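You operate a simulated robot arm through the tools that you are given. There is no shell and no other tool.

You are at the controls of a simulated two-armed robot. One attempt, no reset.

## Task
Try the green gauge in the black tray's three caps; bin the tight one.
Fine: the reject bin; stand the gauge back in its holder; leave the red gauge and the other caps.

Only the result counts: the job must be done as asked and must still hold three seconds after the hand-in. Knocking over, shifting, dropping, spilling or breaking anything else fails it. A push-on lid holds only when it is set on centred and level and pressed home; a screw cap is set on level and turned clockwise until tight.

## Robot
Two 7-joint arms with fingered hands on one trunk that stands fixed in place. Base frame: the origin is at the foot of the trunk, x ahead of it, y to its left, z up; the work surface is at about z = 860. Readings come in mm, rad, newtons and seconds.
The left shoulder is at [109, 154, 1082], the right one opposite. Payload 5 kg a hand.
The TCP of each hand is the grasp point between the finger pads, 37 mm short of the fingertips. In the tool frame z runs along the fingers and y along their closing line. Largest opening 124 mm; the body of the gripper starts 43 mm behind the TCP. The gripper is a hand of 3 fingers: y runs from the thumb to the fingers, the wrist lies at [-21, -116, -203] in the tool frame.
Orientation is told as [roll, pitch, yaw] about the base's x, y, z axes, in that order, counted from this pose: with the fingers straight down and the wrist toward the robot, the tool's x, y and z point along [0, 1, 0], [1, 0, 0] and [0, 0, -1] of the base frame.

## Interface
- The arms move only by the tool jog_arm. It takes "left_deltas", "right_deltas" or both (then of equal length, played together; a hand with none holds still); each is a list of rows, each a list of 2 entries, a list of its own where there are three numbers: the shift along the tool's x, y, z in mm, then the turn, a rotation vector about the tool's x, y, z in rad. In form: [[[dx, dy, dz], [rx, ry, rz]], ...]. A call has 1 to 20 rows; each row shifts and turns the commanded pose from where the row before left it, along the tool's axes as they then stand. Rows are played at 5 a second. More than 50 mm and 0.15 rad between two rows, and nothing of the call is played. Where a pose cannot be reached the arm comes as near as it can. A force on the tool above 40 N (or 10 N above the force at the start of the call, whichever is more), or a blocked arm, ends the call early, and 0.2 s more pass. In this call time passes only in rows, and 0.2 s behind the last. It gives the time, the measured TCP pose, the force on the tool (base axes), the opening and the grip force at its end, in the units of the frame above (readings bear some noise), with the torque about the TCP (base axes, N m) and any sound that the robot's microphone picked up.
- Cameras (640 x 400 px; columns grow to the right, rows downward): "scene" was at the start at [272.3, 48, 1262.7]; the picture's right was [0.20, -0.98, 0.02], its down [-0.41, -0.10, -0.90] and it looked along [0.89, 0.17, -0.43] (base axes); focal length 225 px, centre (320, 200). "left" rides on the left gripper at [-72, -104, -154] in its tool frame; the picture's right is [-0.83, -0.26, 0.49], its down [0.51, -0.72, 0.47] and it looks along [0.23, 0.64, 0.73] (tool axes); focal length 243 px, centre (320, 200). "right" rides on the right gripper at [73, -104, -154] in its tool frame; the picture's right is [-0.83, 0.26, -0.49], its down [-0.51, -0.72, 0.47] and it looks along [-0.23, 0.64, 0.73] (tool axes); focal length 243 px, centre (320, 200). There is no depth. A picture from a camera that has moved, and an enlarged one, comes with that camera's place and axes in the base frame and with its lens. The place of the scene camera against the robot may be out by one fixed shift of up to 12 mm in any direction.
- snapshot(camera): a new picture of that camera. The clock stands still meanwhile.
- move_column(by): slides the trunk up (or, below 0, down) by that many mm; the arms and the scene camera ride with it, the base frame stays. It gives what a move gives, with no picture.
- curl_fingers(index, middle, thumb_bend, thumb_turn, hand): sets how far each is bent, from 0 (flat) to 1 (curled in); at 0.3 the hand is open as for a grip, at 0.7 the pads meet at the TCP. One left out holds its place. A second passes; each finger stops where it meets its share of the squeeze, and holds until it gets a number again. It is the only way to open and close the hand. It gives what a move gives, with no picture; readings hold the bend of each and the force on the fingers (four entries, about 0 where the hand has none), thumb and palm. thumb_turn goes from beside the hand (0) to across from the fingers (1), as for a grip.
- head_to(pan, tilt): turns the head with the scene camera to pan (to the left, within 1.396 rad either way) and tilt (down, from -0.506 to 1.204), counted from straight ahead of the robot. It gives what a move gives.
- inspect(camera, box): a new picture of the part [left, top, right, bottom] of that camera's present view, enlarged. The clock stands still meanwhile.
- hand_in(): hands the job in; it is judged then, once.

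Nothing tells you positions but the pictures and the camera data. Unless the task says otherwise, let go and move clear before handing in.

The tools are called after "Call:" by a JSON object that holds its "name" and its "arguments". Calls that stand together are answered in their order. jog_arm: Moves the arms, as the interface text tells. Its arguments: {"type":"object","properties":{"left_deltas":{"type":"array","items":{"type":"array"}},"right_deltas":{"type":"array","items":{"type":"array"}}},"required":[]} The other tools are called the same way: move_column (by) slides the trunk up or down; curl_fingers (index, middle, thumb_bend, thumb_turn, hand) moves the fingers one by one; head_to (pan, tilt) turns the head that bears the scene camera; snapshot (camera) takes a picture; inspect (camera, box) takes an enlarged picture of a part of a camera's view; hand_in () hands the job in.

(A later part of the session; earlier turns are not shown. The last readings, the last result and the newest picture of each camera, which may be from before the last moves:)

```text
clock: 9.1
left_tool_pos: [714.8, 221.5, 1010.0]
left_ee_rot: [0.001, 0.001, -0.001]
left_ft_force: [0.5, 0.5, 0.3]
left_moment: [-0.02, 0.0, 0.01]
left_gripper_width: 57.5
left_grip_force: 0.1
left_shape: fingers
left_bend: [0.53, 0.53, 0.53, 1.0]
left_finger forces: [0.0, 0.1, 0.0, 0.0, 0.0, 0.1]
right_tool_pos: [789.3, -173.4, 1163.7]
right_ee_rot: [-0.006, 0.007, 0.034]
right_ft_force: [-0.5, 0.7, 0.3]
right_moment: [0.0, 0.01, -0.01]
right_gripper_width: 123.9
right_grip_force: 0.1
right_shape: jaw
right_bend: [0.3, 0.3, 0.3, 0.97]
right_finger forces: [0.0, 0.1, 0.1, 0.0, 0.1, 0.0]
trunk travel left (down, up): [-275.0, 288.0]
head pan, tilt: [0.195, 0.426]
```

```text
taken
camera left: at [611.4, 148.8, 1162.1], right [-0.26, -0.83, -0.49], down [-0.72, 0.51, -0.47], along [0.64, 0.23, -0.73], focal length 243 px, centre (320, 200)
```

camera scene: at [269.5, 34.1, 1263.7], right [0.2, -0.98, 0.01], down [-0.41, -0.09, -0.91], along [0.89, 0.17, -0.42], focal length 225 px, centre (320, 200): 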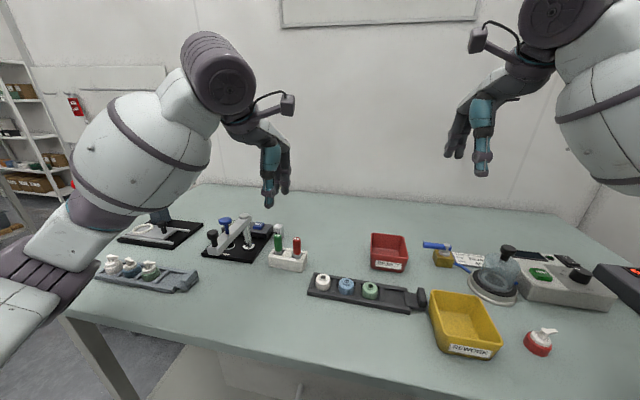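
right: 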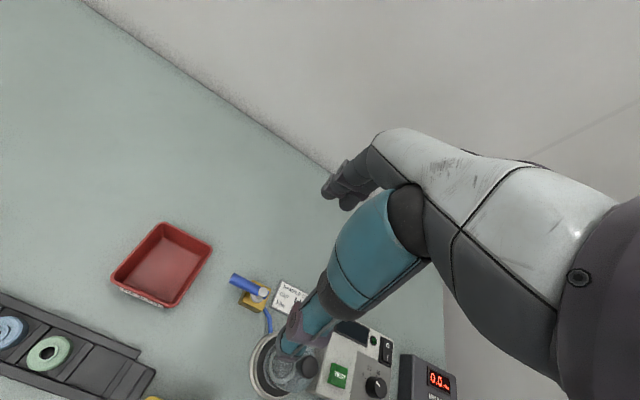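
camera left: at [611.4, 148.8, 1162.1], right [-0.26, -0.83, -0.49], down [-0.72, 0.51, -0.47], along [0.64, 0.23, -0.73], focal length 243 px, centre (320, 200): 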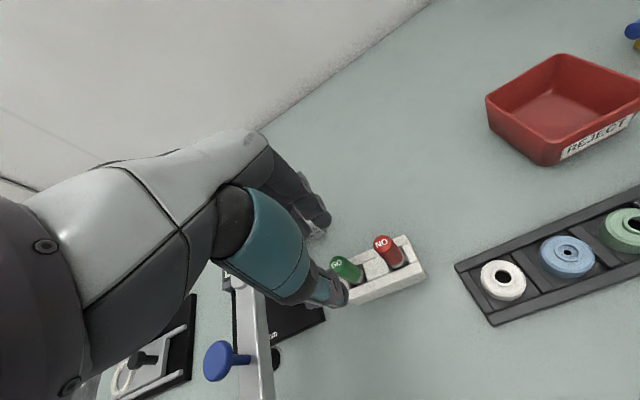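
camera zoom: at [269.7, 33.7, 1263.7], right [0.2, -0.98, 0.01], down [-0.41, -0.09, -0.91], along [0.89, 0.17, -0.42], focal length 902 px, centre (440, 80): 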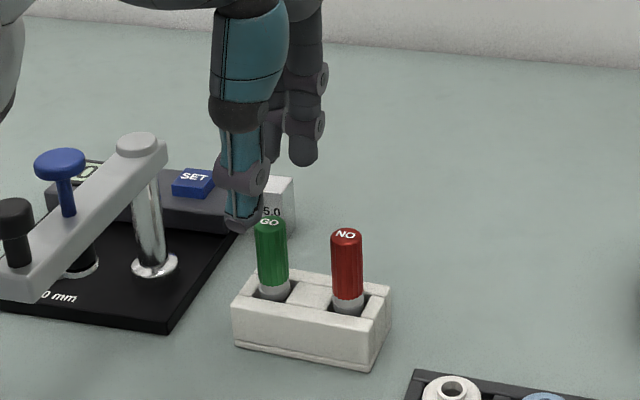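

In the scene view the fingers straddle the green gauge well; the pinch needs about +3 mm in y. I'll shift that and descend around the handle in small steps.

Call:
{"name": "jog_arm", "arguments": {"left_deltas": [[[3, 1, 10], [0, 0, 0]], [[0, 0, 12], [0, 0, 0]], [[0, 0, 12], [0, 0, 0]]]}}

Call:
{"name": "inspect", "arguments": {"camera": "scene", "box": [245, 180, 335, 280]}}

Call:
{"name": "inspect", "arguments": {"camera": "left", "box": [270, 170, 450, 320]}}

```text
clock: 9.9
left_tool_pos: [715.3, 223.7, 973.2]
left_ee_rot: [0.003, 0.0, -0.001]
left_ft_force: [0.6, -0.2, -0.3]
left_moment: [0.03, 0.02, 0.02]
left_gripper_width: 57.7
left_grip_force: 0.2
left_shape: fingers
left_bend: [0.53, 0.53, 0.53, 1.0]
left_finger forces: [0.0, 0.1, 0.0, 0.0, 0.1, 0.1]
right_tool_pos: [788.7, -174.1, 1163.7]
right_ee_rot: [-0.006, 0.006, 0.034]
right_ft_force: [-0.4, 0.0, 0.5]
right_moment: [-0.01, 0.0, -0.04]
right_gripper_width: 123.9
right_grip_force: 0.1
right_shape: jaw
right_bend: [0.3, 0.3, 0.3, 0.97]
right_finger forces: [0.0, 0.0, 0.0, 0.0, 0.1, 0.1]
trunk travel left (down, up): [-275.0, 288.0]
head pan, tilt: [0.195, 0.426]
```

```text
4.00 times, centred on (290, 230) of scene
camera zoom: at [269.8, 33.5, 1263.7], right [0.2, -0.98, 0.01], down [-0.41, -0.09, -0.91], along [0.89, 0.17, -0.42], focal length 902 px, centre (440, 80)
```

zoom: 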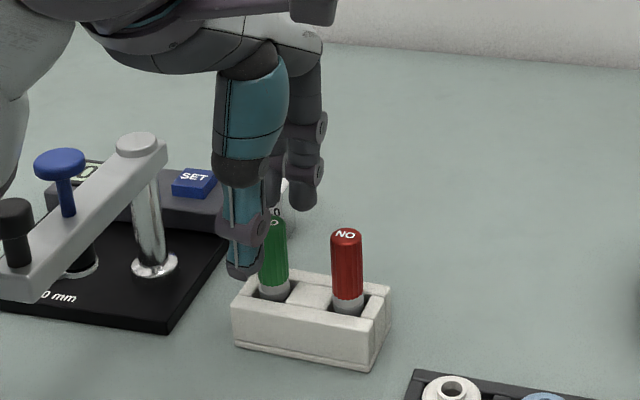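

```text
2.67 times, centred on (360, 245) of left
camera zoom: at [613.1, 151.4, 1127.7], right [-0.26, -0.83, -0.49], down [-0.72, 0.51, -0.47], along [0.64, 0.23, -0.73], focal length 647 px, centre (213, 80)
```

zoom: 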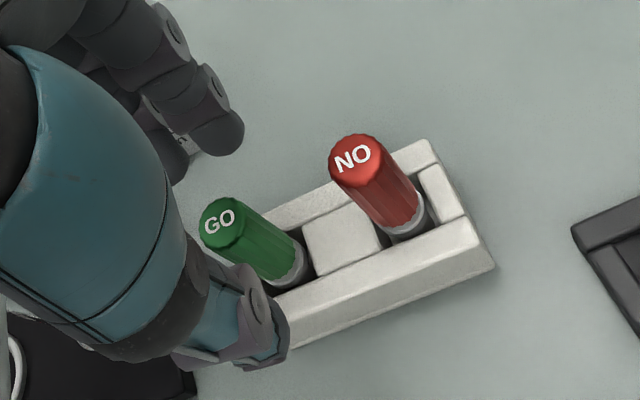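

The thumb tip reaches about 45 mm below the TCP, so I'll stop at a TCP height near 952 to stay above the holder's top (~896).

Call:
{"name": "jog_arm", "arguments": {"left_deltas": [[[1, 1, 8], [0, 0, 0]], [[0, 0, 8], [0, 0, 0]], [[0, 0, 5], [0, 0, 0]]]}}

Call:
{"name": "inspect", "arguments": {"camera": "scene", "box": [255, 200, 305, 280]}}

Call:
{"name": "inspect", "arguments": {"camera": "left", "box": [270, 170, 450, 320]}}

```text
clock: 10.7
left_tool_pos: [717.4, 225.8, 952.1]
left_ee_rot: [0.0, 0.0, 0.0]
left_ft_force: [-0.7, -0.3, -0.5]
left_moment: [0.01, -0.01, -0.04]
left_gripper_width: 57.6
left_grip_force: 0.1
left_shape: fingers
left_bend: [0.53, 0.53, 0.53, 1.0]
left_finger forces: [0.1, 0.1, 0.0, 0.0, 0.1, 0.0]
right_tool_pos: [789.5, -174.2, 1164.4]
right_ee_rot: [-0.005, 0.009, 0.034]
right_ft_force: [-0.2, -1.1, -0.5]
right_moment: [0.01, -0.01, 0.08]
right_gripper_width: 123.9
right_grip_force: 0.0
right_shape: jaw
right_bend: [0.3, 0.3, 0.3, 0.97]
right_finger forces: [0.1, 0.0, 0.0, 0.1, 0.0, 0.0]
trunk travel left (down, up): [-275.0, 288.0]
head pan, tilt: [0.195, 0.426]
```

```text
5.00 times, centred on (280, 240) of scene
camera zoom: at [269.9, 33.4, 1263.7], right [0.2, -0.98, 0.01], down [-0.41, -0.09, -0.91], along [0.89, 0.17, -0.42], focal length 1127 px, centre (520, 0)
```

zoom: 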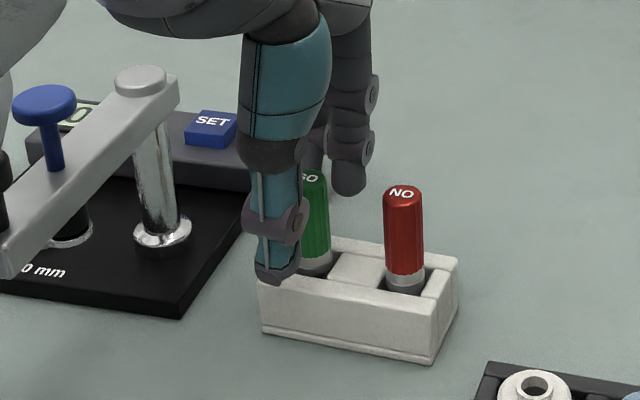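

```text
2.67 times, centred on (360, 245) of left
camera zoom: at [613.7, 152.6, 1107.0], right [-0.26, -0.83, -0.49], down [-0.72, 0.51, -0.47], along [0.64, 0.23, -0.73], focal length 647 px, centre (213, 80)
```

zoom: 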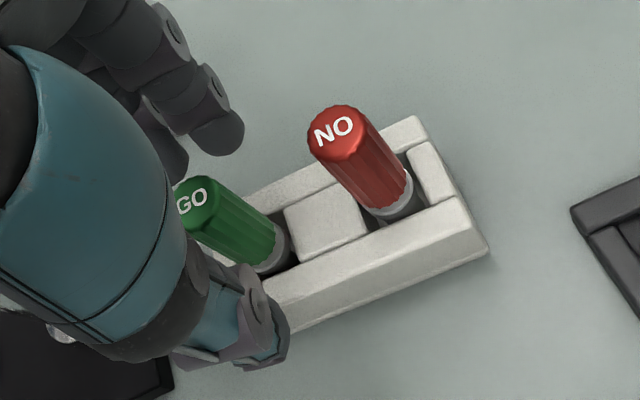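

The thumb is about 7 mm off to +y of the gauge's middle. I'll try a slight thumb turn to bring it opposite the fingers' midline.

Call:
{"name": "curl_fingers", "arguments": {"hand": "left", "thumb_turn": 0.93}}

Call:
{"name": "inspect", "arguments": {"camera": "scene", "box": [255, 200, 305, 280]}}

```text
clock: 11.7
left_tool_pos: [716.3, 226.0, 954.8]
left_ee_rot: [0.002, 0.001, -0.002]
left_ft_force: [-0.9, 0.0, 0.6]
left_moment: [-0.03, 0.0, -0.02]
left_gripper_width: 58.5
left_grip_force: 0.0
left_shape: fingers
left_bend: [0.53, 0.53, 0.53, 0.93]
left_finger forces: [0.1, 0.1, 0.1, 0.0, 0.1, 0.0]
right_tool_pos: [790.3, -174.1, 1163.1]
right_ee_rot: [-0.005, 0.007, 0.033]
right_ft_force: [-0.1, 0.0, 0.3]
right_moment: [-0.03, 0.02, -0.02]
right_gripper_width: 123.7
right_grip_force: 0.1
right_shape: jaw
right_bend: [0.3, 0.3, 0.3, 0.97]
right_finger forces: [0.0, 0.0, 0.0, 0.1, 0.1, 0.0]
trunk travel left (down, up): [-275.0, 288.0]
head pan, tilt: [0.195, 0.426]
```

```text
5.00 times, centred on (280, 240) of scene
camera zoom: at [270.0, 33.3, 1263.7], right [0.2, -0.98, 0.01], down [-0.41, -0.09, -0.91], along [0.89, 0.17, -0.42], focal length 1127 px, centre (520, 0)
```

zoom: 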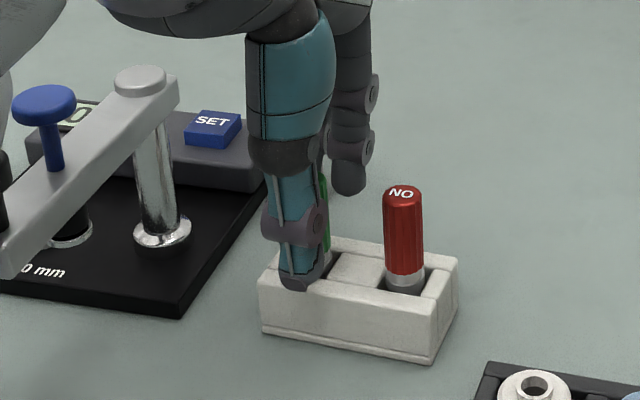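

Turning moves the thumb toward -y; 0.955 should put it opposite the middle of the fingers. I'll set that and close partway to check centring.

Call:
{"name": "curl_fingers", "arguments": {"hand": "left", "index": 0.61, "middle": 0.61, "thumb_bend": 0.61, "thumb_turn": 0.955}}

Call:
{"name": "inspect", "arguments": {"camera": "scene", "box": [255, 200, 305, 280]}}

Call:
{"name": "inspect", "arguments": {"camera": "left", "box": [270, 170, 450, 320]}}

```text
clock: 12.7
left_tool_pos: [717.6, 225.4, 954.3]
left_ee_rot: [0.001, 0.0, 0.0]
left_ft_force: [0.3, -0.5, 0.6]
left_moment: [0.03, 0.01, 0.01]
left_gripper_width: 34.7
left_grip_force: 0.1
left_shape: fingers
left_bend: [0.61, 0.61, 0.61, 0.97]
left_finger forces: [0.0, 0.1, 0.0, 0.0, 0.1, 0.0]
right_tool_pos: [789.7, -174.8, 1163.2]
right_ee_rot: [-0.005, 0.007, 0.033]
right_ft_force: [-0.1, 0.2, 0.3]
right_moment: [-0.05, -0.01, -0.04]
right_gripper_width: 123.5
right_grip_force: 0.0
right_shape: jaw
right_bend: [0.3, 0.3, 0.3, 0.97]
right_finger forces: [0.0, 0.0, 0.0, 0.1, 0.1, 0.1]
trunk travel left (down, up): [-275.0, 288.0]
head pan, tilt: [0.195, 0.426]
```

```text
5.00 times, centred on (280, 240) of scene
camera zoom: at [270.1, 33.2, 1263.7], right [0.2, -0.98, 0.01], down [-0.41, -0.09, -0.91], along [0.89, 0.17, -0.42], focal length 1127 px, centre (520, 0)
```

zoom: 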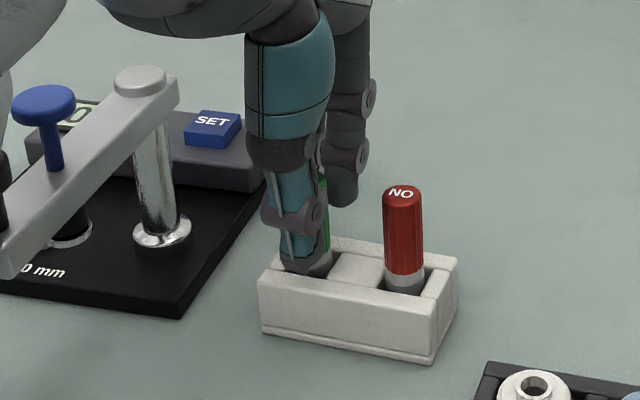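

```text
2.67 times, centred on (360, 245) of left
camera zoom: at [614.0, 152.4, 1107.1], right [-0.26, -0.83, -0.49], down [-0.72, 0.51, -0.47], along [0.64, 0.23, -0.73], focal length 647 px, centre (213, 80)
```

zoom: 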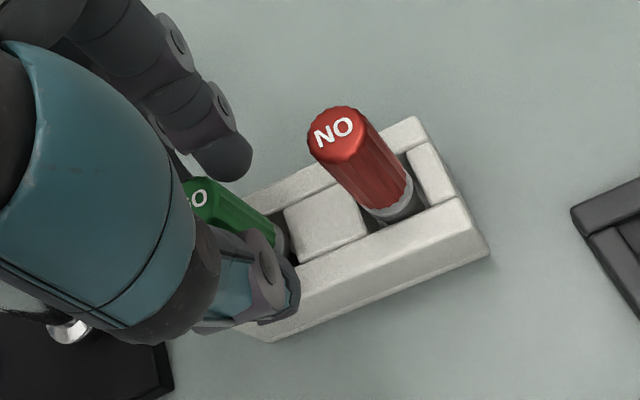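

Clearances look even. I'll close in small steps watching which finger touches first.

Call:
{"name": "curl_fingers", "arguments": {"hand": "left", "index": 0.635, "middle": 0.635, "thumb_bend": 0.635}}

Call:
{"name": "inspect", "arguments": {"camera": "left", "box": [310, 180, 430, 280]}}

```text
clock: 13.7
left_tool_pos: [717.7, 226.3, 953.0]
left_ee_rot: [0.001, -0.001, 0.001]
left_ft_force: [0.5, -0.2, 0.4]
left_moment: [0.01, -0.04, 0.01]
left_gripper_width: 28.6
left_grip_force: 0.1
left_shape: fingers
left_bend: [0.63, 0.63, 0.63, 0.97]
left_finger forces: [0.1, 0.0, 0.0, 0.1, 0.0, 0.1]
right_tool_pos: [788.8, -174.4, 1163.3]
right_ee_rot: [-0.004, 0.007, 0.032]
right_ft_force: [-0.2, -0.1, 1.5]
right_moment: [-0.01, 0.0, -0.02]
right_gripper_width: 123.7
right_grip_force: 0.0
right_shape: jaw
right_bend: [0.3, 0.3, 0.3, 0.97]
right_finger forces: [0.0, 0.0, 0.0, 0.0, 0.0, 0.0]
trunk travel left (down, up): [-275.0, 288.0]
head pan, tilt: [0.195, 0.426]
```

```text
4.00 times, centred on (370, 230) of left
camera zoom: at [614.1, 152.3, 1107.1], right [-0.26, -0.83, -0.49], down [-0.72, 0.51, -0.47], along [0.64, 0.23, -0.73], focal length 970 px, centre (120, 80)
```

zoom: 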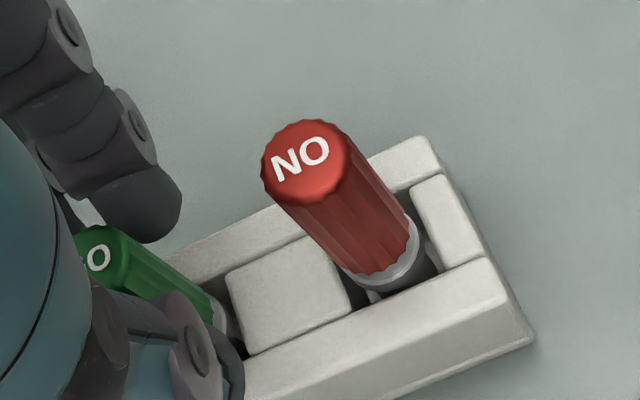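

Call:
{"name": "curl_fingers", "arguments": {"hand": "left", "index": 0.65, "middle": 0.65, "thumb_bend": 0.65}}

Call:
{"name": "inspect", "arguments": {"camera": "left", "box": [310, 180, 430, 280]}}

Call:
{"name": "inspect", "arguments": {"camera": "scene", "box": [255, 210, 305, 270]}}

```text
clock: 14.7
left_tool_pos: [716.0, 225.6, 953.2]
left_ee_rot: [0.001, 0.002, 0.0]
left_ft_force: [-0.4, -0.3, -0.2]
left_moment: [-0.02, 0.01, 0.04]
left_gripper_width: 22.1
left_grip_force: 0.2
left_shape: fingers
left_bend: [0.65, 0.65, 0.65, 0.97]
left_finger forces: [0.0, 0.0, 0.0, 0.0, 0.1, 0.0]
right_tool_pos: [790.1, -174.5, 1162.6]
right_ee_rot: [-0.006, 0.007, 0.033]
right_ft_force: [-0.7, -1.0, -0.3]
right_moment: [0.04, -0.02, 0.0]
right_gripper_width: 123.9
right_grip_force: 0.1
right_shape: jaw
right_bend: [0.3, 0.3, 0.3, 0.97]
right_finger forces: [0.0, 0.0, 0.1, 0.0, 0.1, 0.0]
trunk travel left (down, up): [-275.0, 288.0]
head pan, tilt: [0.195, 0.426]
```

```text
4.00 times, centred on (370, 230) of left
camera zoom: at [614.2, 152.2, 1107.0], right [-0.26, -0.83, -0.49], down [-0.72, 0.51, -0.47], along [0.64, 0.23, -0.73], focal length 970 px, centre (120, 80)
```

zoom: 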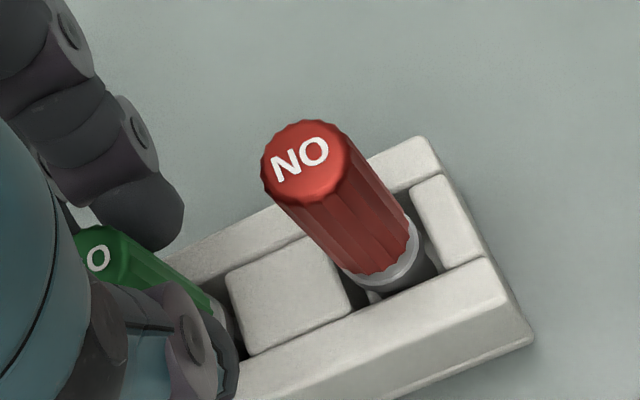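

```text
6.67 times, centred on (280, 240) of scene
camera zoom: at [270.3, 32.9, 1263.6], right [0.2, -0.98, 0.01], down [-0.41, -0.09, -0.91], along [0.89, 0.17, -0.42], focal length 1503 px, centre (587, -67)
```

zoom: 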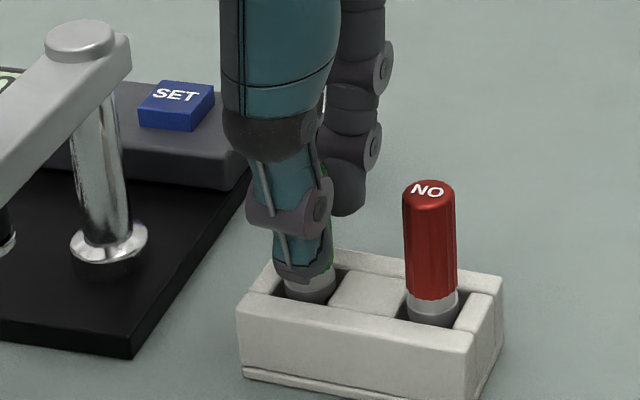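

The thumb is now straight in front of the gauge. Closing further until contact.

Call:
{"name": "curl_fingers", "arguments": {"hand": "left", "index": 0.66, "middle": 0.66, "thumb_bend": 0.66}}

Call:
{"name": "inspect", "arguments": {"camera": "scene", "box": [255, 210, 305, 270]}}

```text
clock: 15.7
left_tool_pos: [717.2, 225.7, 953.8]
left_ee_rot: [0.001, 0.002, 0.001]
left_ft_force: [-0.3, 0.6, -0.7]
left_moment: [0.02, 0.0, 0.03]
left_gripper_width: 20.2
left_grip_force: 0.1
left_shape: fingers
left_bend: [0.65, 0.66, 0.65, 0.97]
left_finger forces: [0.3, 0.0, 0.1, 0.1, 0.3, 0.1]
right_tool_pos: [790.2, -175.4, 1162.6]
right_ee_rot: [-0.005, 0.006, 0.033]
right_ft_force: [-1.3, 0.2, -0.2]
right_moment: [-0.01, 0.0, -0.01]
right_gripper_width: 123.7
right_grip_force: 0.1
right_shape: jaw
right_bend: [0.3, 0.3, 0.3, 0.97]
right_finger forces: [0.0, 0.0, 0.0, 0.1, 0.1, 0.1]
trunk travel left (down, up): [-275.0, 288.0]
head pan, tilt: [0.195, 0.426]
```

```text
6.67 times, centred on (280, 240) of scene
camera zoom: at [270.4, 32.8, 1263.6], right [0.2, -0.98, 0.01], down [-0.41, -0.09, -0.91], along [0.89, 0.17, -0.42], focal length 1503 px, centre (587, -67)
```

zoom: 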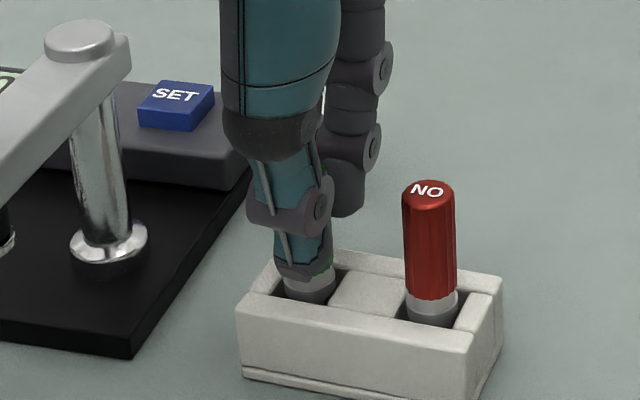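

Index and thumb are both touching now, so it is well centred. Now I squeeze for a firm hold.

Call:
{"name": "curl_fingers", "arguments": {"hand": "left", "index": 0.7, "middle": 0.7, "thumb_bend": 0.7}}

Call:
{"name": "inspect", "arguments": {"camera": "scene", "box": [255, 210, 305, 270]}}

Call:
{"name": "inspect", "arguments": {"camera": "left", "box": [310, 180, 430, 280]}}

```text
clock: 16.7
left_tool_pos: [716.9, 224.4, 953.9]
left_ee_rot: [0.001, 0.004, 0.0]
left_ft_force: [0.0, -0.3, 0.1]
left_moment: [-0.01, 0.02, 0.0]
left_gripper_width: 17.1
left_grip_force: 3.7
left_shape: fingers
left_bend: [0.67, 0.7, 0.67, 0.98]
left_finger forces: [3.2, 0.4, 0.1, 0.0, 3.5, 0.0]
right_tool_pos: [789.0, -173.7, 1163.4]
right_ee_rot: [-0.005, 0.008, 0.033]
right_ft_force: [0.0, 0.0, 0.9]
right_moment: [-0.01, 0.0, 0.01]
right_gripper_width: 123.9
right_grip_force: 0.0
right_shape: jaw
right_bend: [0.3, 0.3, 0.3, 0.97]
right_finger forces: [0.0, 0.0, 0.0, 0.0, 0.1, 0.1]
trunk travel left (down, up): [-275.0, 288.0]
head pan, tilt: [0.195, 0.426]
```

```text
6.67 times, centred on (280, 240) of scene
camera zoom: at [270.5, 32.7, 1263.6], right [0.2, -0.98, 0.01], down [-0.41, -0.09, -0.91], along [0.89, 0.17, -0.42], focal length 1503 px, centre (587, -67)
```

zoom: 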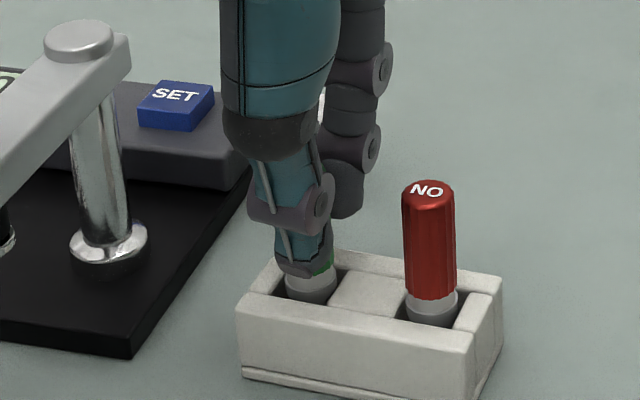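

```text
4.00 times, centred on (370, 230) of left
camera zoom: at [614.3, 151.9, 1106.9], right [-0.26, -0.83, -0.49], down [-0.72, 0.51, -0.47], along [0.64, 0.23, -0.73], focal length 970 px, centre (120, 80)
```

zoom: 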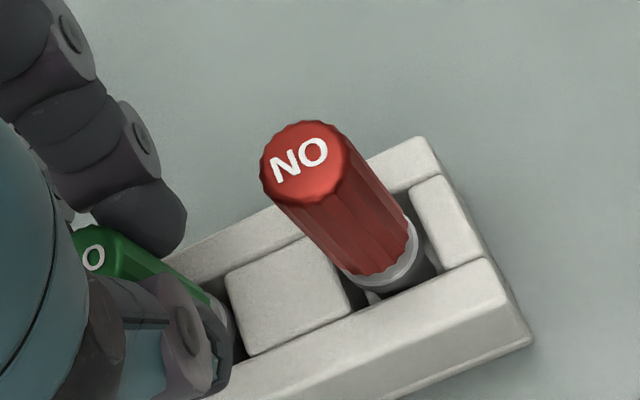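

The hold is mainly index against thumb (3.5 N), so the gauge sits off toward one finger. I'll loosen, shift the hand 3 mm in +y for an even three-point grip and close again.

Call:
{"name": "curl_fingers", "arguments": {"hand": "left", "index": 0.63, "middle": 0.63, "thumb_bend": 0.63, "thumb_turn": 0.935}}

Call:
{"name": "jog_arm", "arguments": {"left_deltas": [[[1.5, 0, 0], [0, 0, 0]], [[1.5, 0, 0], [0, 0, 0]]]}}

Call:
{"name": "curl_fingers", "arguments": {"hand": "left", "index": 0.665, "middle": 0.665, "thumb_bend": 0.665}}

Call:
{"name": "inspect", "arguments": {"camera": "scene", "box": [255, 210, 305, 270]}}

```text
clock: 17.7
left_tool_pos: [716.8, 225.2, 953.3]
left_ee_rot: [0.004, 0.002, 0.0]
left_ft_force: [-0.1, 0.4, 0.9]
left_moment: [-0.01, -0.04, -0.03]
left_gripper_width: 27.5
left_grip_force: 0.2
left_shape: fingers
left_bend: [0.63, 0.63, 0.63, 0.95]
left_finger forces: [0.0, 0.1, 0.1, 0.0, 0.0, 0.1]
right_tool_pos: [790.1, -175.5, 1161.4]
right_ee_rot: [-0.004, 0.006, 0.034]
right_ft_force: [0.1, -0.4, 0.2]
right_moment: [0.0, 0.0, 0.03]
right_gripper_width: 123.7
right_grip_force: 0.0
right_shape: jaw
right_bend: [0.3, 0.3, 0.3, 0.97]
right_finger forces: [0.0, 0.1, 0.0, 0.0, 0.0, 0.0]
trunk travel left (down, up): [-275.0, 288.0]
head pan, tilt: [0.195, 0.426]
```

```text
clock: 18.3
left_tool_pos: [715.8, 228.2, 954.0]
left_ee_rot: [0.001, 0.0, 0.0]
left_ft_force: [-0.1, 0.9, 0.5]
left_moment: [-0.04, 0.04, -0.02]
left_gripper_width: 27.6
left_grip_force: 0.1
left_shape: fingers
left_bend: [0.63, 0.63, 0.63, 0.95]
left_finger forces: [0.1, 0.0, 0.0, 0.1, 0.0, 0.0]
right_tool_pos: [789.0, -175.3, 1163.0]
right_ee_rot: [-0.005, 0.007, 0.032]
right_ft_force: [-0.2, 0.4, -0.1]
right_moment: [-0.02, 0.02, -0.01]
right_gripper_width: 123.9
right_grip_force: 0.0
right_shape: jaw
right_bend: [0.3, 0.3, 0.3, 0.97]
right_finger forces: [0.1, 0.0, 0.0, 0.0, 0.0, 0.0]
trunk travel left (down, up): [-275.0, 288.0]
head pan, tilt: [0.195, 0.426]
```

```text
clock: 19.3
left_tool_pos: [716.6, 227.8, 953.8]
left_ee_rot: [0.002, 0.001, -0.001]
left_ft_force: [0.7, -0.3, -0.3]
left_moment: [0.01, -0.04, 0.0]
left_gripper_width: 19.5
left_grip_force: 0.1
left_shape: fingers
left_bend: [0.66, 0.66, 0.66, 0.95]
left_finger forces: [0.0, 0.0, 0.0, 0.1, 0.0, 0.0]
right_tool_pos: [789.7, -175.6, 1162.7]
right_ee_rot: [-0.006, 0.007, 0.035]
right_ft_force: [0.0, 0.0, -0.3]
right_moment: [0.01, 0.0, -0.04]
right_gripper_width: 123.5
right_grip_force: 0.1
right_shape: jaw
right_bend: [0.3, 0.3, 0.3, 0.97]
right_finger forces: [0.0, 0.0, 0.1, 0.1, 0.0, 0.0]
trunk travel left (down, up): [-275.0, 288.0]
head pan, tilt: [0.195, 0.426]
```

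```text
6.67 times, centred on (280, 240) of scene
camera zoom: at [270.7, 32.3, 1263.5], right [0.2, -0.98, 0.01], down [-0.41, -0.09, -0.91], along [0.89, 0.17, -0.42], focal length 1503 px, centre (587, -67)
```

zoom: 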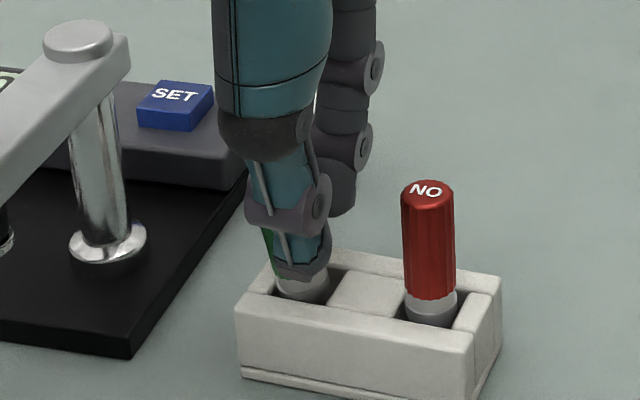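

The gauge seems to have shifted a bit within its pocket. I'll look at it from the left camera before squeezing.

Call:
{"name": "inspect", "arguments": {"camera": "left", "box": [310, 180, 430, 280]}}

Call:
{"name": "inspect", "arguments": {"camera": "scene", "box": [265, 235, 297, 260]}}

```text
4.00 times, centred on (370, 230) of left
camera zoom: at [614.5, 155.0, 1106.7], right [-0.26, -0.83, -0.49], down [-0.72, 0.51, -0.47], along [0.64, 0.23, -0.73], focal length 970 px, centre (120, 80)
```

zoom: 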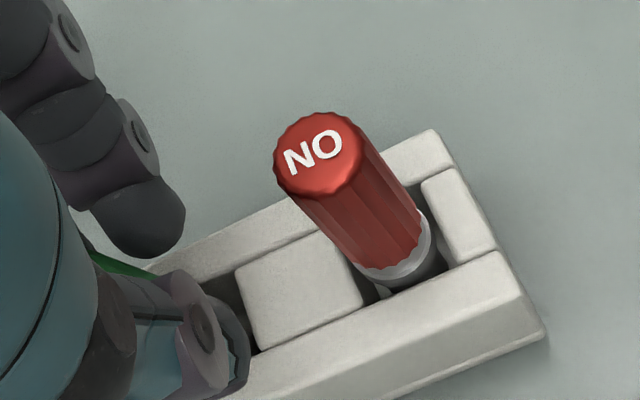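

```text
16.00 times, centred on (281, 248) of scene
camera zoom: at [270.7, 32.3, 1263.5], right [0.2, -0.98, 0.01], down [-0.41, -0.09, -0.91], along [0.89, 0.17, -0.42], focal length 3607 px, centre (944, -560)
```

zoom: 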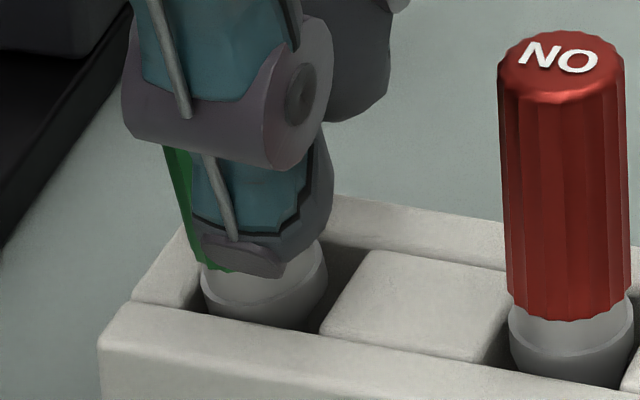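

The gauge leans slightly to +y in its loose pocket. Squeezing it into the valley between the two fingers should straighten it along them; I'll close and check.

Call:
{"name": "curl_fingers", "arguments": {"hand": "left", "index": 0.7, "middle": 0.7, "thumb_bend": 0.7, "thumb_turn": 0.935}}

Call:
{"name": "inspect", "arguments": {"camera": "scene", "box": [265, 225, 297, 260]}}

Call:
{"name": "inspect", "arguments": {"camera": "left", "box": [310, 180, 430, 280]}}

```text
clock: 20.3
left_tool_pos: [716.1, 229.0, 953.1]
left_ee_rot: [0.001, 0.002, -0.001]
left_ft_force: [0.2, 0.4, 0.5]
left_moment: [0.0, -0.02, 0.01]
left_gripper_width: 10.6
left_grip_force: 1.7
left_shape: fingers
left_bend: [0.69, 0.69, 0.69, 0.96]
left_finger forces: [0.8, 1.4, 0.1, 0.1, 1.8, 0.1]
right_tool_pos: [789.7, -174.9, 1161.8]
right_ee_rot: [-0.006, 0.008, 0.033]
right_ft_force: [0.0, 0.9, -1.8]
right_moment: [-0.05, 0.01, 0.02]
right_gripper_width: 123.7
right_grip_force: 0.1
right_shape: jaw
right_bend: [0.3, 0.3, 0.3, 0.97]
right_finger forces: [0.1, 0.0, 0.1, 0.0, 0.0, 0.1]
trunk travel left (down, up): [-275.0, 288.0]
head pan, tilt: [0.195, 0.426]
```

```text
11.43 times, centred on (281, 242) of scene
camera zoom: at [270.7, 32.2, 1263.5], right [0.2, -0.98, 0.01], down [-0.41, -0.09, -0.91], along [0.89, 0.17, -0.42], focal length 2576 px, centre (766, -286)
```

zoom: 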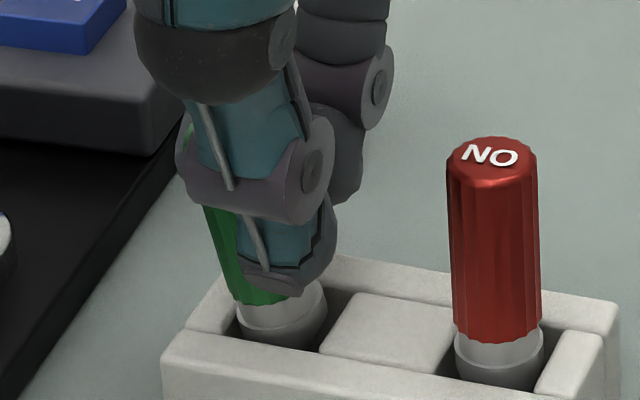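

```text
4.00 times, centred on (370, 230) of left
camera zoom: at [614.5, 154.9, 1106.7], right [-0.26, -0.83, -0.49], down [-0.72, 0.51, -0.47], along [0.64, 0.23, -0.73], focal length 970 px, centre (120, 80)
```

zoom: 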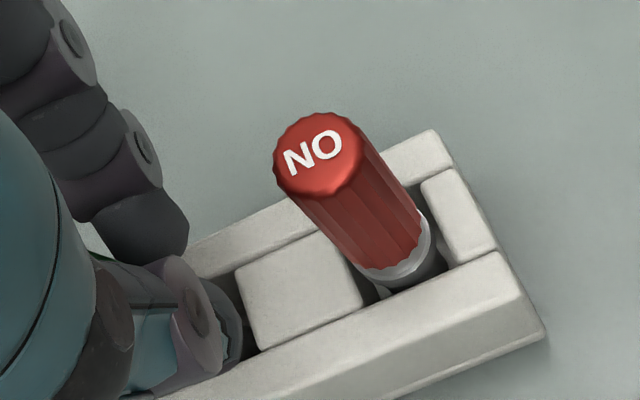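

The gauge is leaning and the pinch is uneven; I'll open up and look at how the gauge stands now.

Call:
{"name": "curl_fingers", "arguments": {"hand": "left", "index": 0.55, "middle": 0.55, "thumb_bend": 0.55, "thumb_turn": 0.955}}

Call:
{"name": "inspect", "arguments": {"camera": "scene", "box": [255, 210, 305, 270]}}

Call:
{"name": "inspect", "arguments": {"camera": "left", "box": [310, 180, 430, 280]}}

```text
clock: 21.3
left_tool_pos: [717.4, 227.3, 953.2]
left_ee_rot: [0.004, 0.003, 0.0]
left_ft_force: [-0.6, 0.0, -0.3]
left_moment: [-0.02, 0.01, -0.01]
left_gripper_width: 51.8
left_grip_force: 0.1
left_shape: fingers
left_bend: [0.55, 0.55, 0.55, 0.96]
left_finger forces: [0.0, 0.0, 0.1, 0.0, 0.1, 0.0]
right_tool_pos: [789.9, -174.8, 1162.6]
right_ee_rot: [-0.005, 0.007, 0.033]
right_ft_force: [-0.5, 0.0, 0.0]
right_moment: [0.0, -0.02, 0.01]
right_gripper_width: 123.5
right_grip_force: 0.1
right_shape: jaw
right_bend: [0.3, 0.3, 0.3, 0.97]
right_finger forces: [0.1, 0.0, 0.0, 0.0, 0.0, 0.0]
trunk travel left (down, up): [-275.0, 288.0]
head pan, tilt: [0.195, 0.426]
```

```text
6.67 times, centred on (280, 240) of scene
camera zoom: at [270.8, 32.1, 1263.5], right [0.2, -0.98, 0.01], down [-0.41, -0.09, -0.91], along [0.89, 0.17, -0.42], focal length 1503 px, centre (587, -67)
```

zoom: 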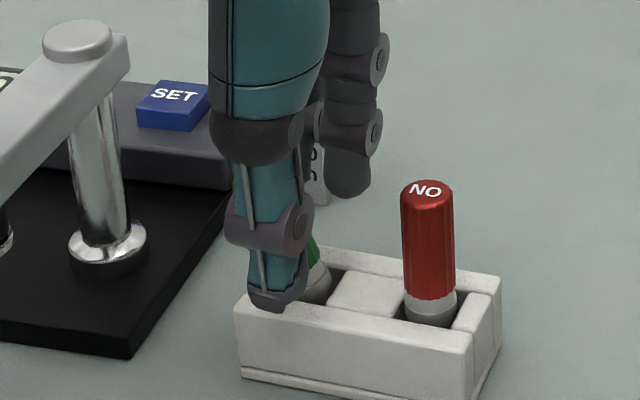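

```text
4.00 times, centred on (370, 230) of left
camera zoom: at [614.6, 154.8, 1106.7], right [-0.26, -0.83, -0.49], down [-0.72, 0.51, -0.47], along [0.64, 0.23, -0.73], focal length 970 px, centre (120, 80)
```

zoom: 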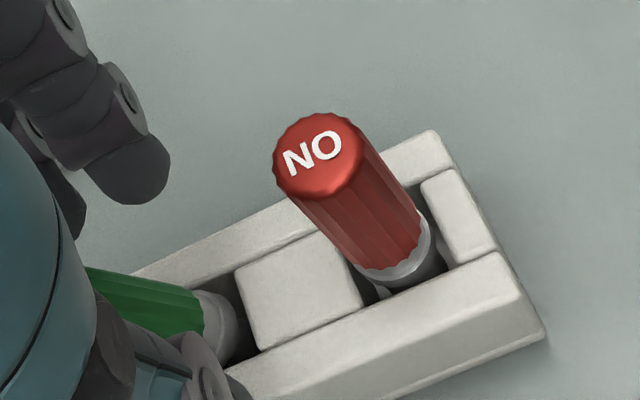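

The gauge is leaning clearly toward +y in its pocket. I'll open wider, raise the hand and look at it fully before correcting.

Call:
{"name": "curl_fingers", "arguments": {"hand": "left", "index": 0.5, "middle": 0.5, "thumb_bend": 0.5}}

Call:
{"name": "jog_arm", "arguments": {"left_deltas": [[[0, 0, -15], [0, 0, 0]], [[0, 0, -25], [0, 0, 0]], [[0, 0, -25], [0, 0, 0]], [[0, 0, -25], [0, 0, 0]]]}}

Call:
{"name": "inspect", "arguments": {"camera": "scene", "box": [255, 210, 315, 270]}}

Call:
{"name": "inspect", "arguments": {"camera": "left", "box": [320, 230, 440, 330]}}

```text
clock: 22.3
left_tool_pos: [716.6, 227.1, 952.7]
left_ee_rot: [0.005, 0.003, 0.0]
left_ft_force: [-0.3, 0.0, 0.5]
left_moment: [-0.02, -0.02, -0.01]
left_gripper_width: 67.4
left_grip_force: 0.0
left_shape: fingers
left_bend: [0.5, 0.5, 0.5, 0.96]
left_finger forces: [0.0, 0.0, 0.0, 0.0, 0.1, 0.0]
right_tool_pos: [790.6, -175.2, 1162.6]
right_ee_rot: [-0.006, 0.007, 0.031]
right_ft_force: [-0.1, -0.1, 0.2]
right_moment: [0.02, 0.01, 0.01]
right_gripper_width: 123.9
right_grip_force: 0.1
right_shape: jaw
right_bend: [0.3, 0.3, 0.3, 0.97]
right_finger forces: [0.0, 0.0, 0.0, 0.0, 0.0, 0.1]
trunk travel left (down, up): [-275.0, 288.0]
head pan, tilt: [0.195, 0.426]
```

```text
clock: 23.5
left_tool_pos: [702.4, 223.8, 980.8]
left_ee_rot: [0.008, 0.108, -0.003]
left_ft_force: [0.3, -0.2, -0.3]
left_moment: [0.01, -0.02, 0.01]
left_gripper_width: 67.7
left_grip_force: 0.0
left_shape: fingers
left_bend: [0.5, 0.5, 0.5, 0.96]
left_finger forces: [0.0, 0.0, 0.0, 0.1, 0.1, 0.1]
right_tool_pos: [781.7, -165.5, 1167.1]
right_ee_rot: [0.001, 0.004, 0.052]
right_ft_force: [0.8, 0.8, 0.5]
right_moment: [-0.02, 0.02, -0.01]
right_gripper_width: 123.9
right_grip_force: 0.0
right_shape: jaw
right_bend: [0.3, 0.3, 0.3, 0.97]
right_finger forces: [0.0, 0.1, 0.1, 0.1, 0.0, 0.0]
trunk travel left (down, up): [-275.0, 288.0]
head pan, tilt: [0.195, 0.426]
stopped in row 4 (left hand): the arm was blocked; the commanded pose is now the measured one
```

```text
6.67 times, centred on (285, 240) of scene
camera zoom: at [262.1, 28.9, 1267.7], right [0.19, -0.98, 0.01], down [-0.41, -0.09, -0.91], along [0.89, 0.17, -0.42], focal length 1503 px, centre (553, -67)
```

zoom: 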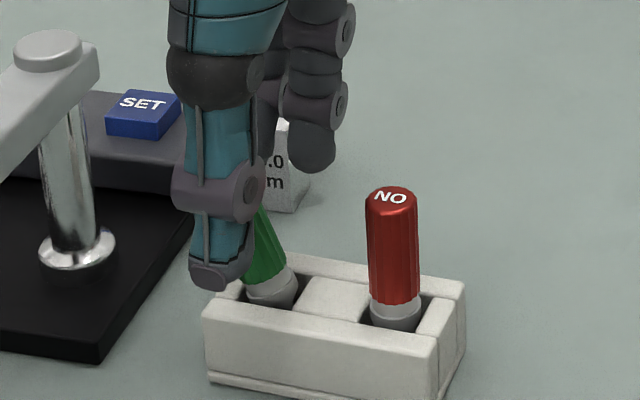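

```text
4.00 times, centred on (380, 280) of left
camera zoom: at [616.3, 149.7, 1143.7], right [-0.32, -0.82, -0.47], down [-0.77, 0.51, -0.39], along [0.56, 0.24, -0.79], focal length 970 px, centre (80, -120)
```

zoom: 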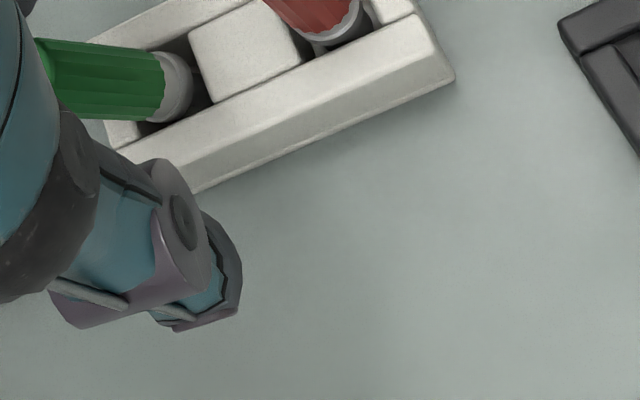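

The arm reported being blocked on the way up, so something else on the arm may be touching. I'll look at the whole scene before doing anything.

Call:
{"name": "snapshot", "arguments": {"camera": "scene"}}

Call:
{"name": "snapshot", "arguments": {"camera": "left"}}

Call:
{"name": "snapshot", "arguments": {"camera": "right"}}

```text
taken
camera scene: at [262.1, 28.9, 1267.7], right [0.19, -0.98, 0.01], down [-0.41, -0.09, -0.91], along [0.89, 0.17, -0.42], focal length 225 px, centre (320, 200)
```

scene: 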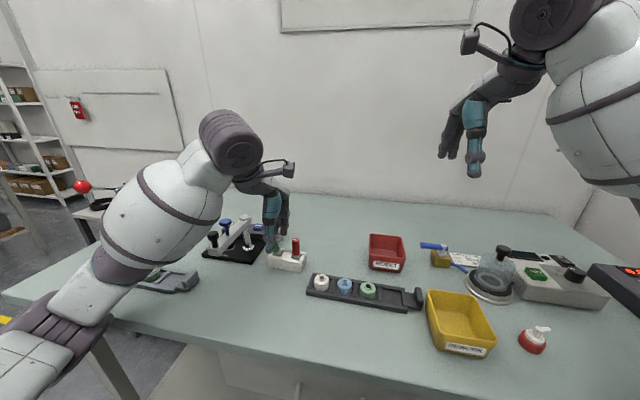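

```text
taken
camera left: at [616.3, 149.7, 1143.7], right [-0.32, -0.82, -0.47], down [-0.77, 0.51, -0.39], along [0.56, 0.24, -0.79], focal length 243 px, centre (320, 200)
```

left: 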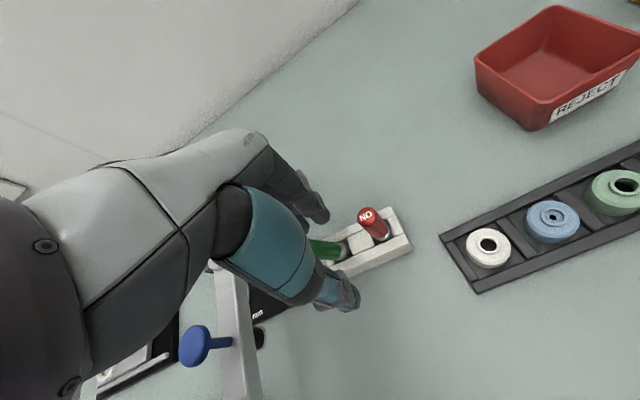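

```text
taken
camera right: at [674.6, -99.8, 1322.2], right [0.31, -0.82, 0.49], down [-0.7, -0.54, -0.47], along [0.65, -0.2, -0.73], focal length 243 px, centre (320, 200)
```

right: 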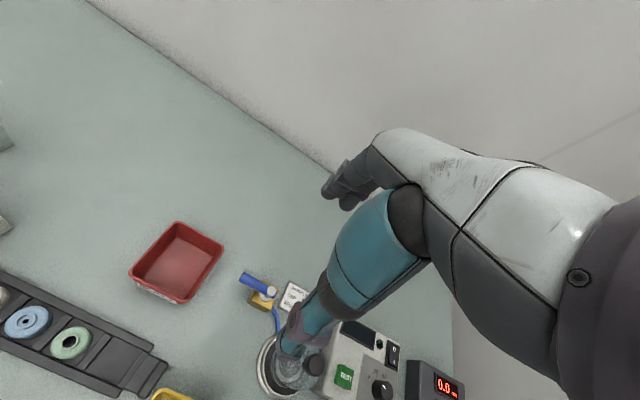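

Nothing obvious is in contact at the hand (tool force is zero), it looks like the arm itself stalled and the torso swayed. I'll try a small gentle upward step and see how it responds.

Call:
{"name": "jog_arm", "arguments": {"left_deltas": [[[0, 0, -5], [0, 0, 0]], [[0, 0, -5], [0, 0, 0]]]}}

Call:
{"name": "snapshot", "arguments": {"camera": "scene"}}

```text
clock: 24.1
left_tool_pos: [701.1, 224.6, 992.1]
left_ee_rot: [0.006, 0.103, -0.003]
left_ft_force: [0.2, -0.9, 0.4]
left_moment: [0.0, -0.01, -0.01]
left_gripper_width: 67.8
left_grip_force: 0.0
left_shape: fingers
left_bend: [0.5, 0.5, 0.5, 0.96]
left_finger forces: [0.0, 0.0, 0.0, 0.1, 0.0, 0.0]
right_tool_pos: [781.6, -166.5, 1168.2]
right_ee_rot: [0.001, 0.002, 0.051]
right_ft_force: [0.9, 0.2, -0.4]
right_moment: [-0.01, 0.0, 0.0]
right_gripper_width: 124.0
right_grip_force: 0.0
right_shape: jaw
right_bend: [0.3, 0.3, 0.3, 0.97]
right_finger forces: [0.1, 0.0, 0.0, 0.1, 0.0, 0.0]
trunk travel left (down, up): [-275.0, 288.0]
head pan, tilt: [0.195, 0.426]
```

```text
taken
camera scene: at [261.5, 28.8, 1266.7], right [0.2, -0.98, 0.01], down [-0.41, -0.09, -0.91], along [0.89, 0.17, -0.42], focal length 225 px, centre (320, 200)
```

scene: 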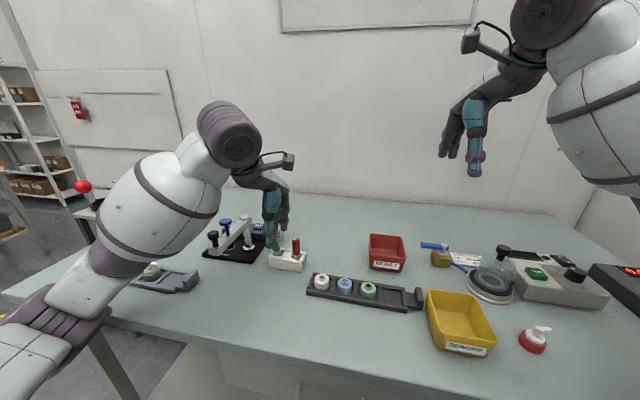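

It moves freely now. I'll continue up in modest steps while levelling the hand again.

Call:
{"name": "jog_arm", "arguments": {"left_deltas": [[[0, 0, -12], [-0.02, 0, 0]], [[0, 0, -12], [-0.02, 0, 0]], [[0, 0, -12], [-0.02, 0, 0]], [[0, 0, -12], [-0.02, 0, 0]], [[0, 0, -12], [-0.02, 0, 0]]]}}

Call:
{"name": "snapshot", "arguments": {"camera": "scene"}}

Call:
{"name": "snapshot", "arguments": {"camera": "left"}}

```text
clock: 25.3
left_tool_pos: [711.1, 221.2, 1049.1]
left_ee_rot: [0.007, 0.008, -0.006]
left_ft_force: [0.0, -0.3, 0.6]
left_moment: [0.0, 0.01, -0.02]
left_gripper_width: 67.7
left_grip_force: 0.0
left_shape: fingers
left_bend: [0.5, 0.5, 0.5, 0.96]
left_finger forces: [0.0, 0.1, 0.0, 0.1, 0.0, 0.1]
right_tool_pos: [786.0, -170.8, 1160.6]
right_ee_rot: [0.003, 0.009, 0.045]
right_ft_force: [0.9, -0.2, -0.3]
right_moment: [0.01, -0.01, -0.01]
right_gripper_width: 123.8
right_grip_force: 0.1
right_shape: jaw
right_bend: [0.3, 0.3, 0.3, 0.97]
right_finger forces: [0.0, 0.1, 0.0, 0.0, 0.1, 0.0]
trunk travel left (down, up): [-275.0, 288.0]
head pan, tilt: [0.195, 0.426]
```

```text
taken
camera scene: at [266.2, 27.8, 1264.4], right [0.2, -0.98, 0.01], down [-0.41, -0.09, -0.91], along [0.89, 0.17, -0.42], focal length 225 px, centre (320, 200)
```

scene: 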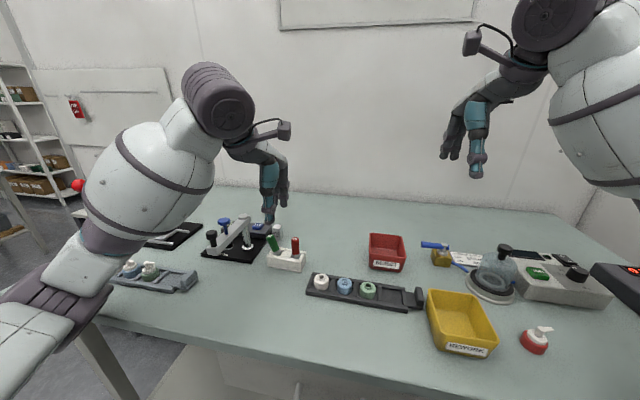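

```text
taken
camera left: at [608.8, 148.4, 1202.7], right [-0.27, -0.82, -0.5], down [-0.72, 0.51, -0.46], along [0.64, 0.23, -0.73], focal length 243 px, centre (320, 200)
```

left: 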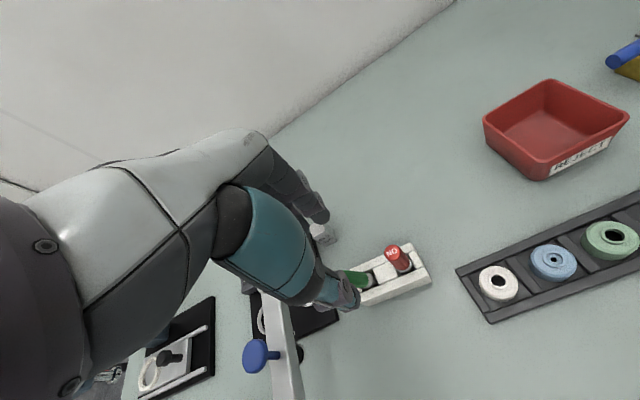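

The arm is back to normal. Now a close look at the leaning green gauge and the holder.

Call:
{"name": "inspect", "arguments": {"camera": "scene", "box": [255, 225, 315, 275]}}

Call:
{"name": "inspect", "arguments": {"camera": "left", "box": [320, 220, 450, 320]}}

```text
8.00 times, centred on (285, 250) of scene
camera zoom: at [266.2, 27.8, 1264.4], right [0.2, -0.98, 0.01], down [-0.41, -0.09, -0.91], along [0.89, 0.17, -0.42], focal length 1803 px, centre (600, -200)
```

zoom: 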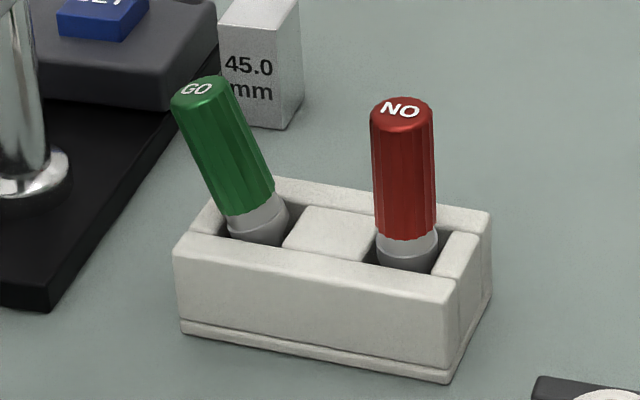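

```text
4.00 times, centred on (385, 270) of left
camera zoom: at [608.8, 148.4, 1202.7], right [-0.27, -0.82, -0.5], down [-0.72, 0.51, -0.46], along [0.64, 0.23, -0.73], focal length 970 px, centre (60, -80)
```

zoom: 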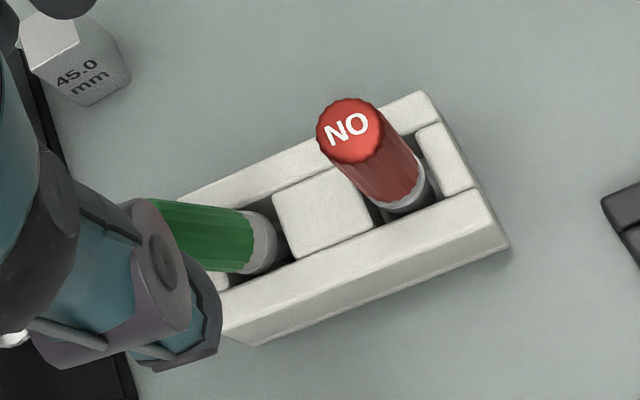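

The green gauge leans about 0.33 rad toward +y in its pocket. I'll find out which finger is the index by bending it alone in free air, and take sharper views of the gauge to fix its axis.

Call:
{"name": "curl_fingers", "arguments": {"hand": "left", "index": 0.62}}

Call:
{"name": "inspect", "arguments": {"camera": "scene", "box": [250, 150, 310, 275]}}

Call:
{"name": "inspect", "arguments": {"camera": "left", "box": [335, 240, 405, 300]}}

Call:
{"name": "inspect", "arguments": {"camera": "scene", "box": [262, 230, 302, 268]}}

```text
clock: 26.3
left_tool_pos: [711.3, 221.1, 1049.7]
left_ee_rot: [0.009, 0.006, -0.006]
left_ft_force: [-0.9, 0.1, 0.3]
left_moment: [0.01, 0.03, 0.01]
left_gripper_width: 49.3
left_grip_force: 0.0
left_shape: fingers
left_bend: [0.62, 0.5, 0.5, 0.96]
left_finger forces: [0.0, 0.0, 0.0, 0.0, 0.0, 0.0]
right_tool_pos: [787.0, -173.3, 1160.3]
right_ee_rot: [0.004, 0.009, 0.044]
right_ft_force: [0.9, -0.4, -0.4]
right_moment: [0.01, -0.02, 0.0]
right_gripper_width: 123.9
right_grip_force: 0.1
right_shape: jaw
right_bend: [0.3, 0.3, 0.3, 0.97]
right_finger forces: [0.0, 0.0, 0.0, 0.0, 0.0, 0.0]
trunk travel left (down, up): [-275.0, 288.0]
head pan, tilt: [0.195, 0.426]
```

```text
3.20 times, centred on (280, 212) of scene
camera zoom: at [266.7, 26.7, 1264.5], right [0.2, -0.98, 0.01], down [-0.41, -0.09, -0.91], along [0.89, 0.17, -0.42], focal length 721 px, centre (448, 160)
```

zoom: 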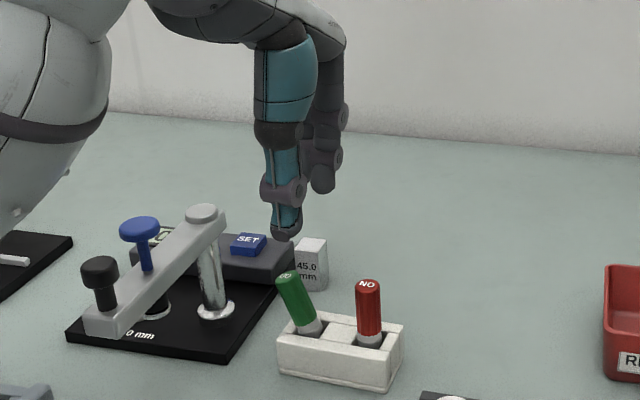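

```text
6.67 times, centred on (370, 270) of left
camera zoom: at [609.4, 147.6, 1202.5], right [-0.27, -0.82, -0.5], down [-0.72, 0.51, -0.46], along [0.64, 0.23, -0.73], focal length 1618 px, centre (-13, -267)
```

zoom: 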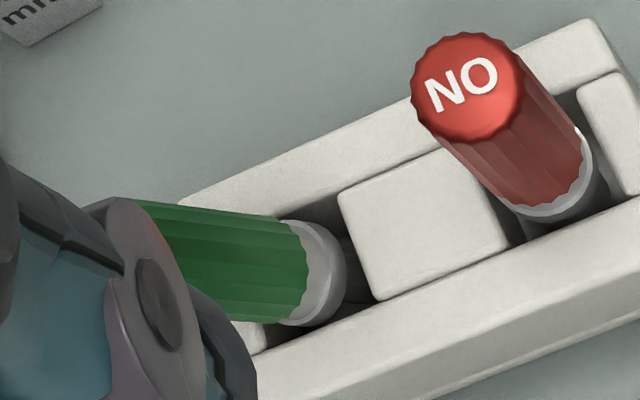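

```text
10.53 times, centred on (282, 249) of scene
camera zoom: at [266.7, 26.7, 1264.5], right [0.2, -0.98, 0.01], down [-0.41, -0.09, -0.91], along [0.89, 0.17, -0.42], focal length 2373 px, centre (720, -316)
```

zoom: 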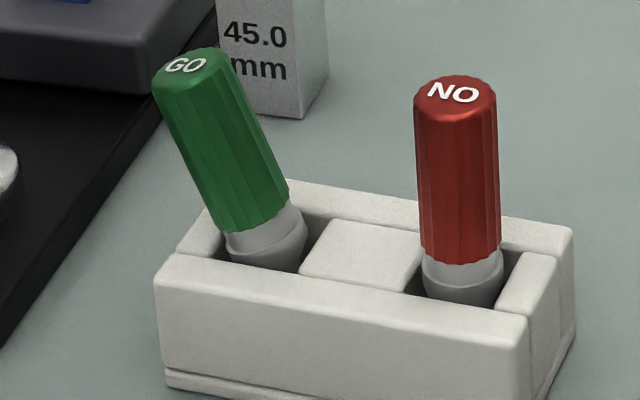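

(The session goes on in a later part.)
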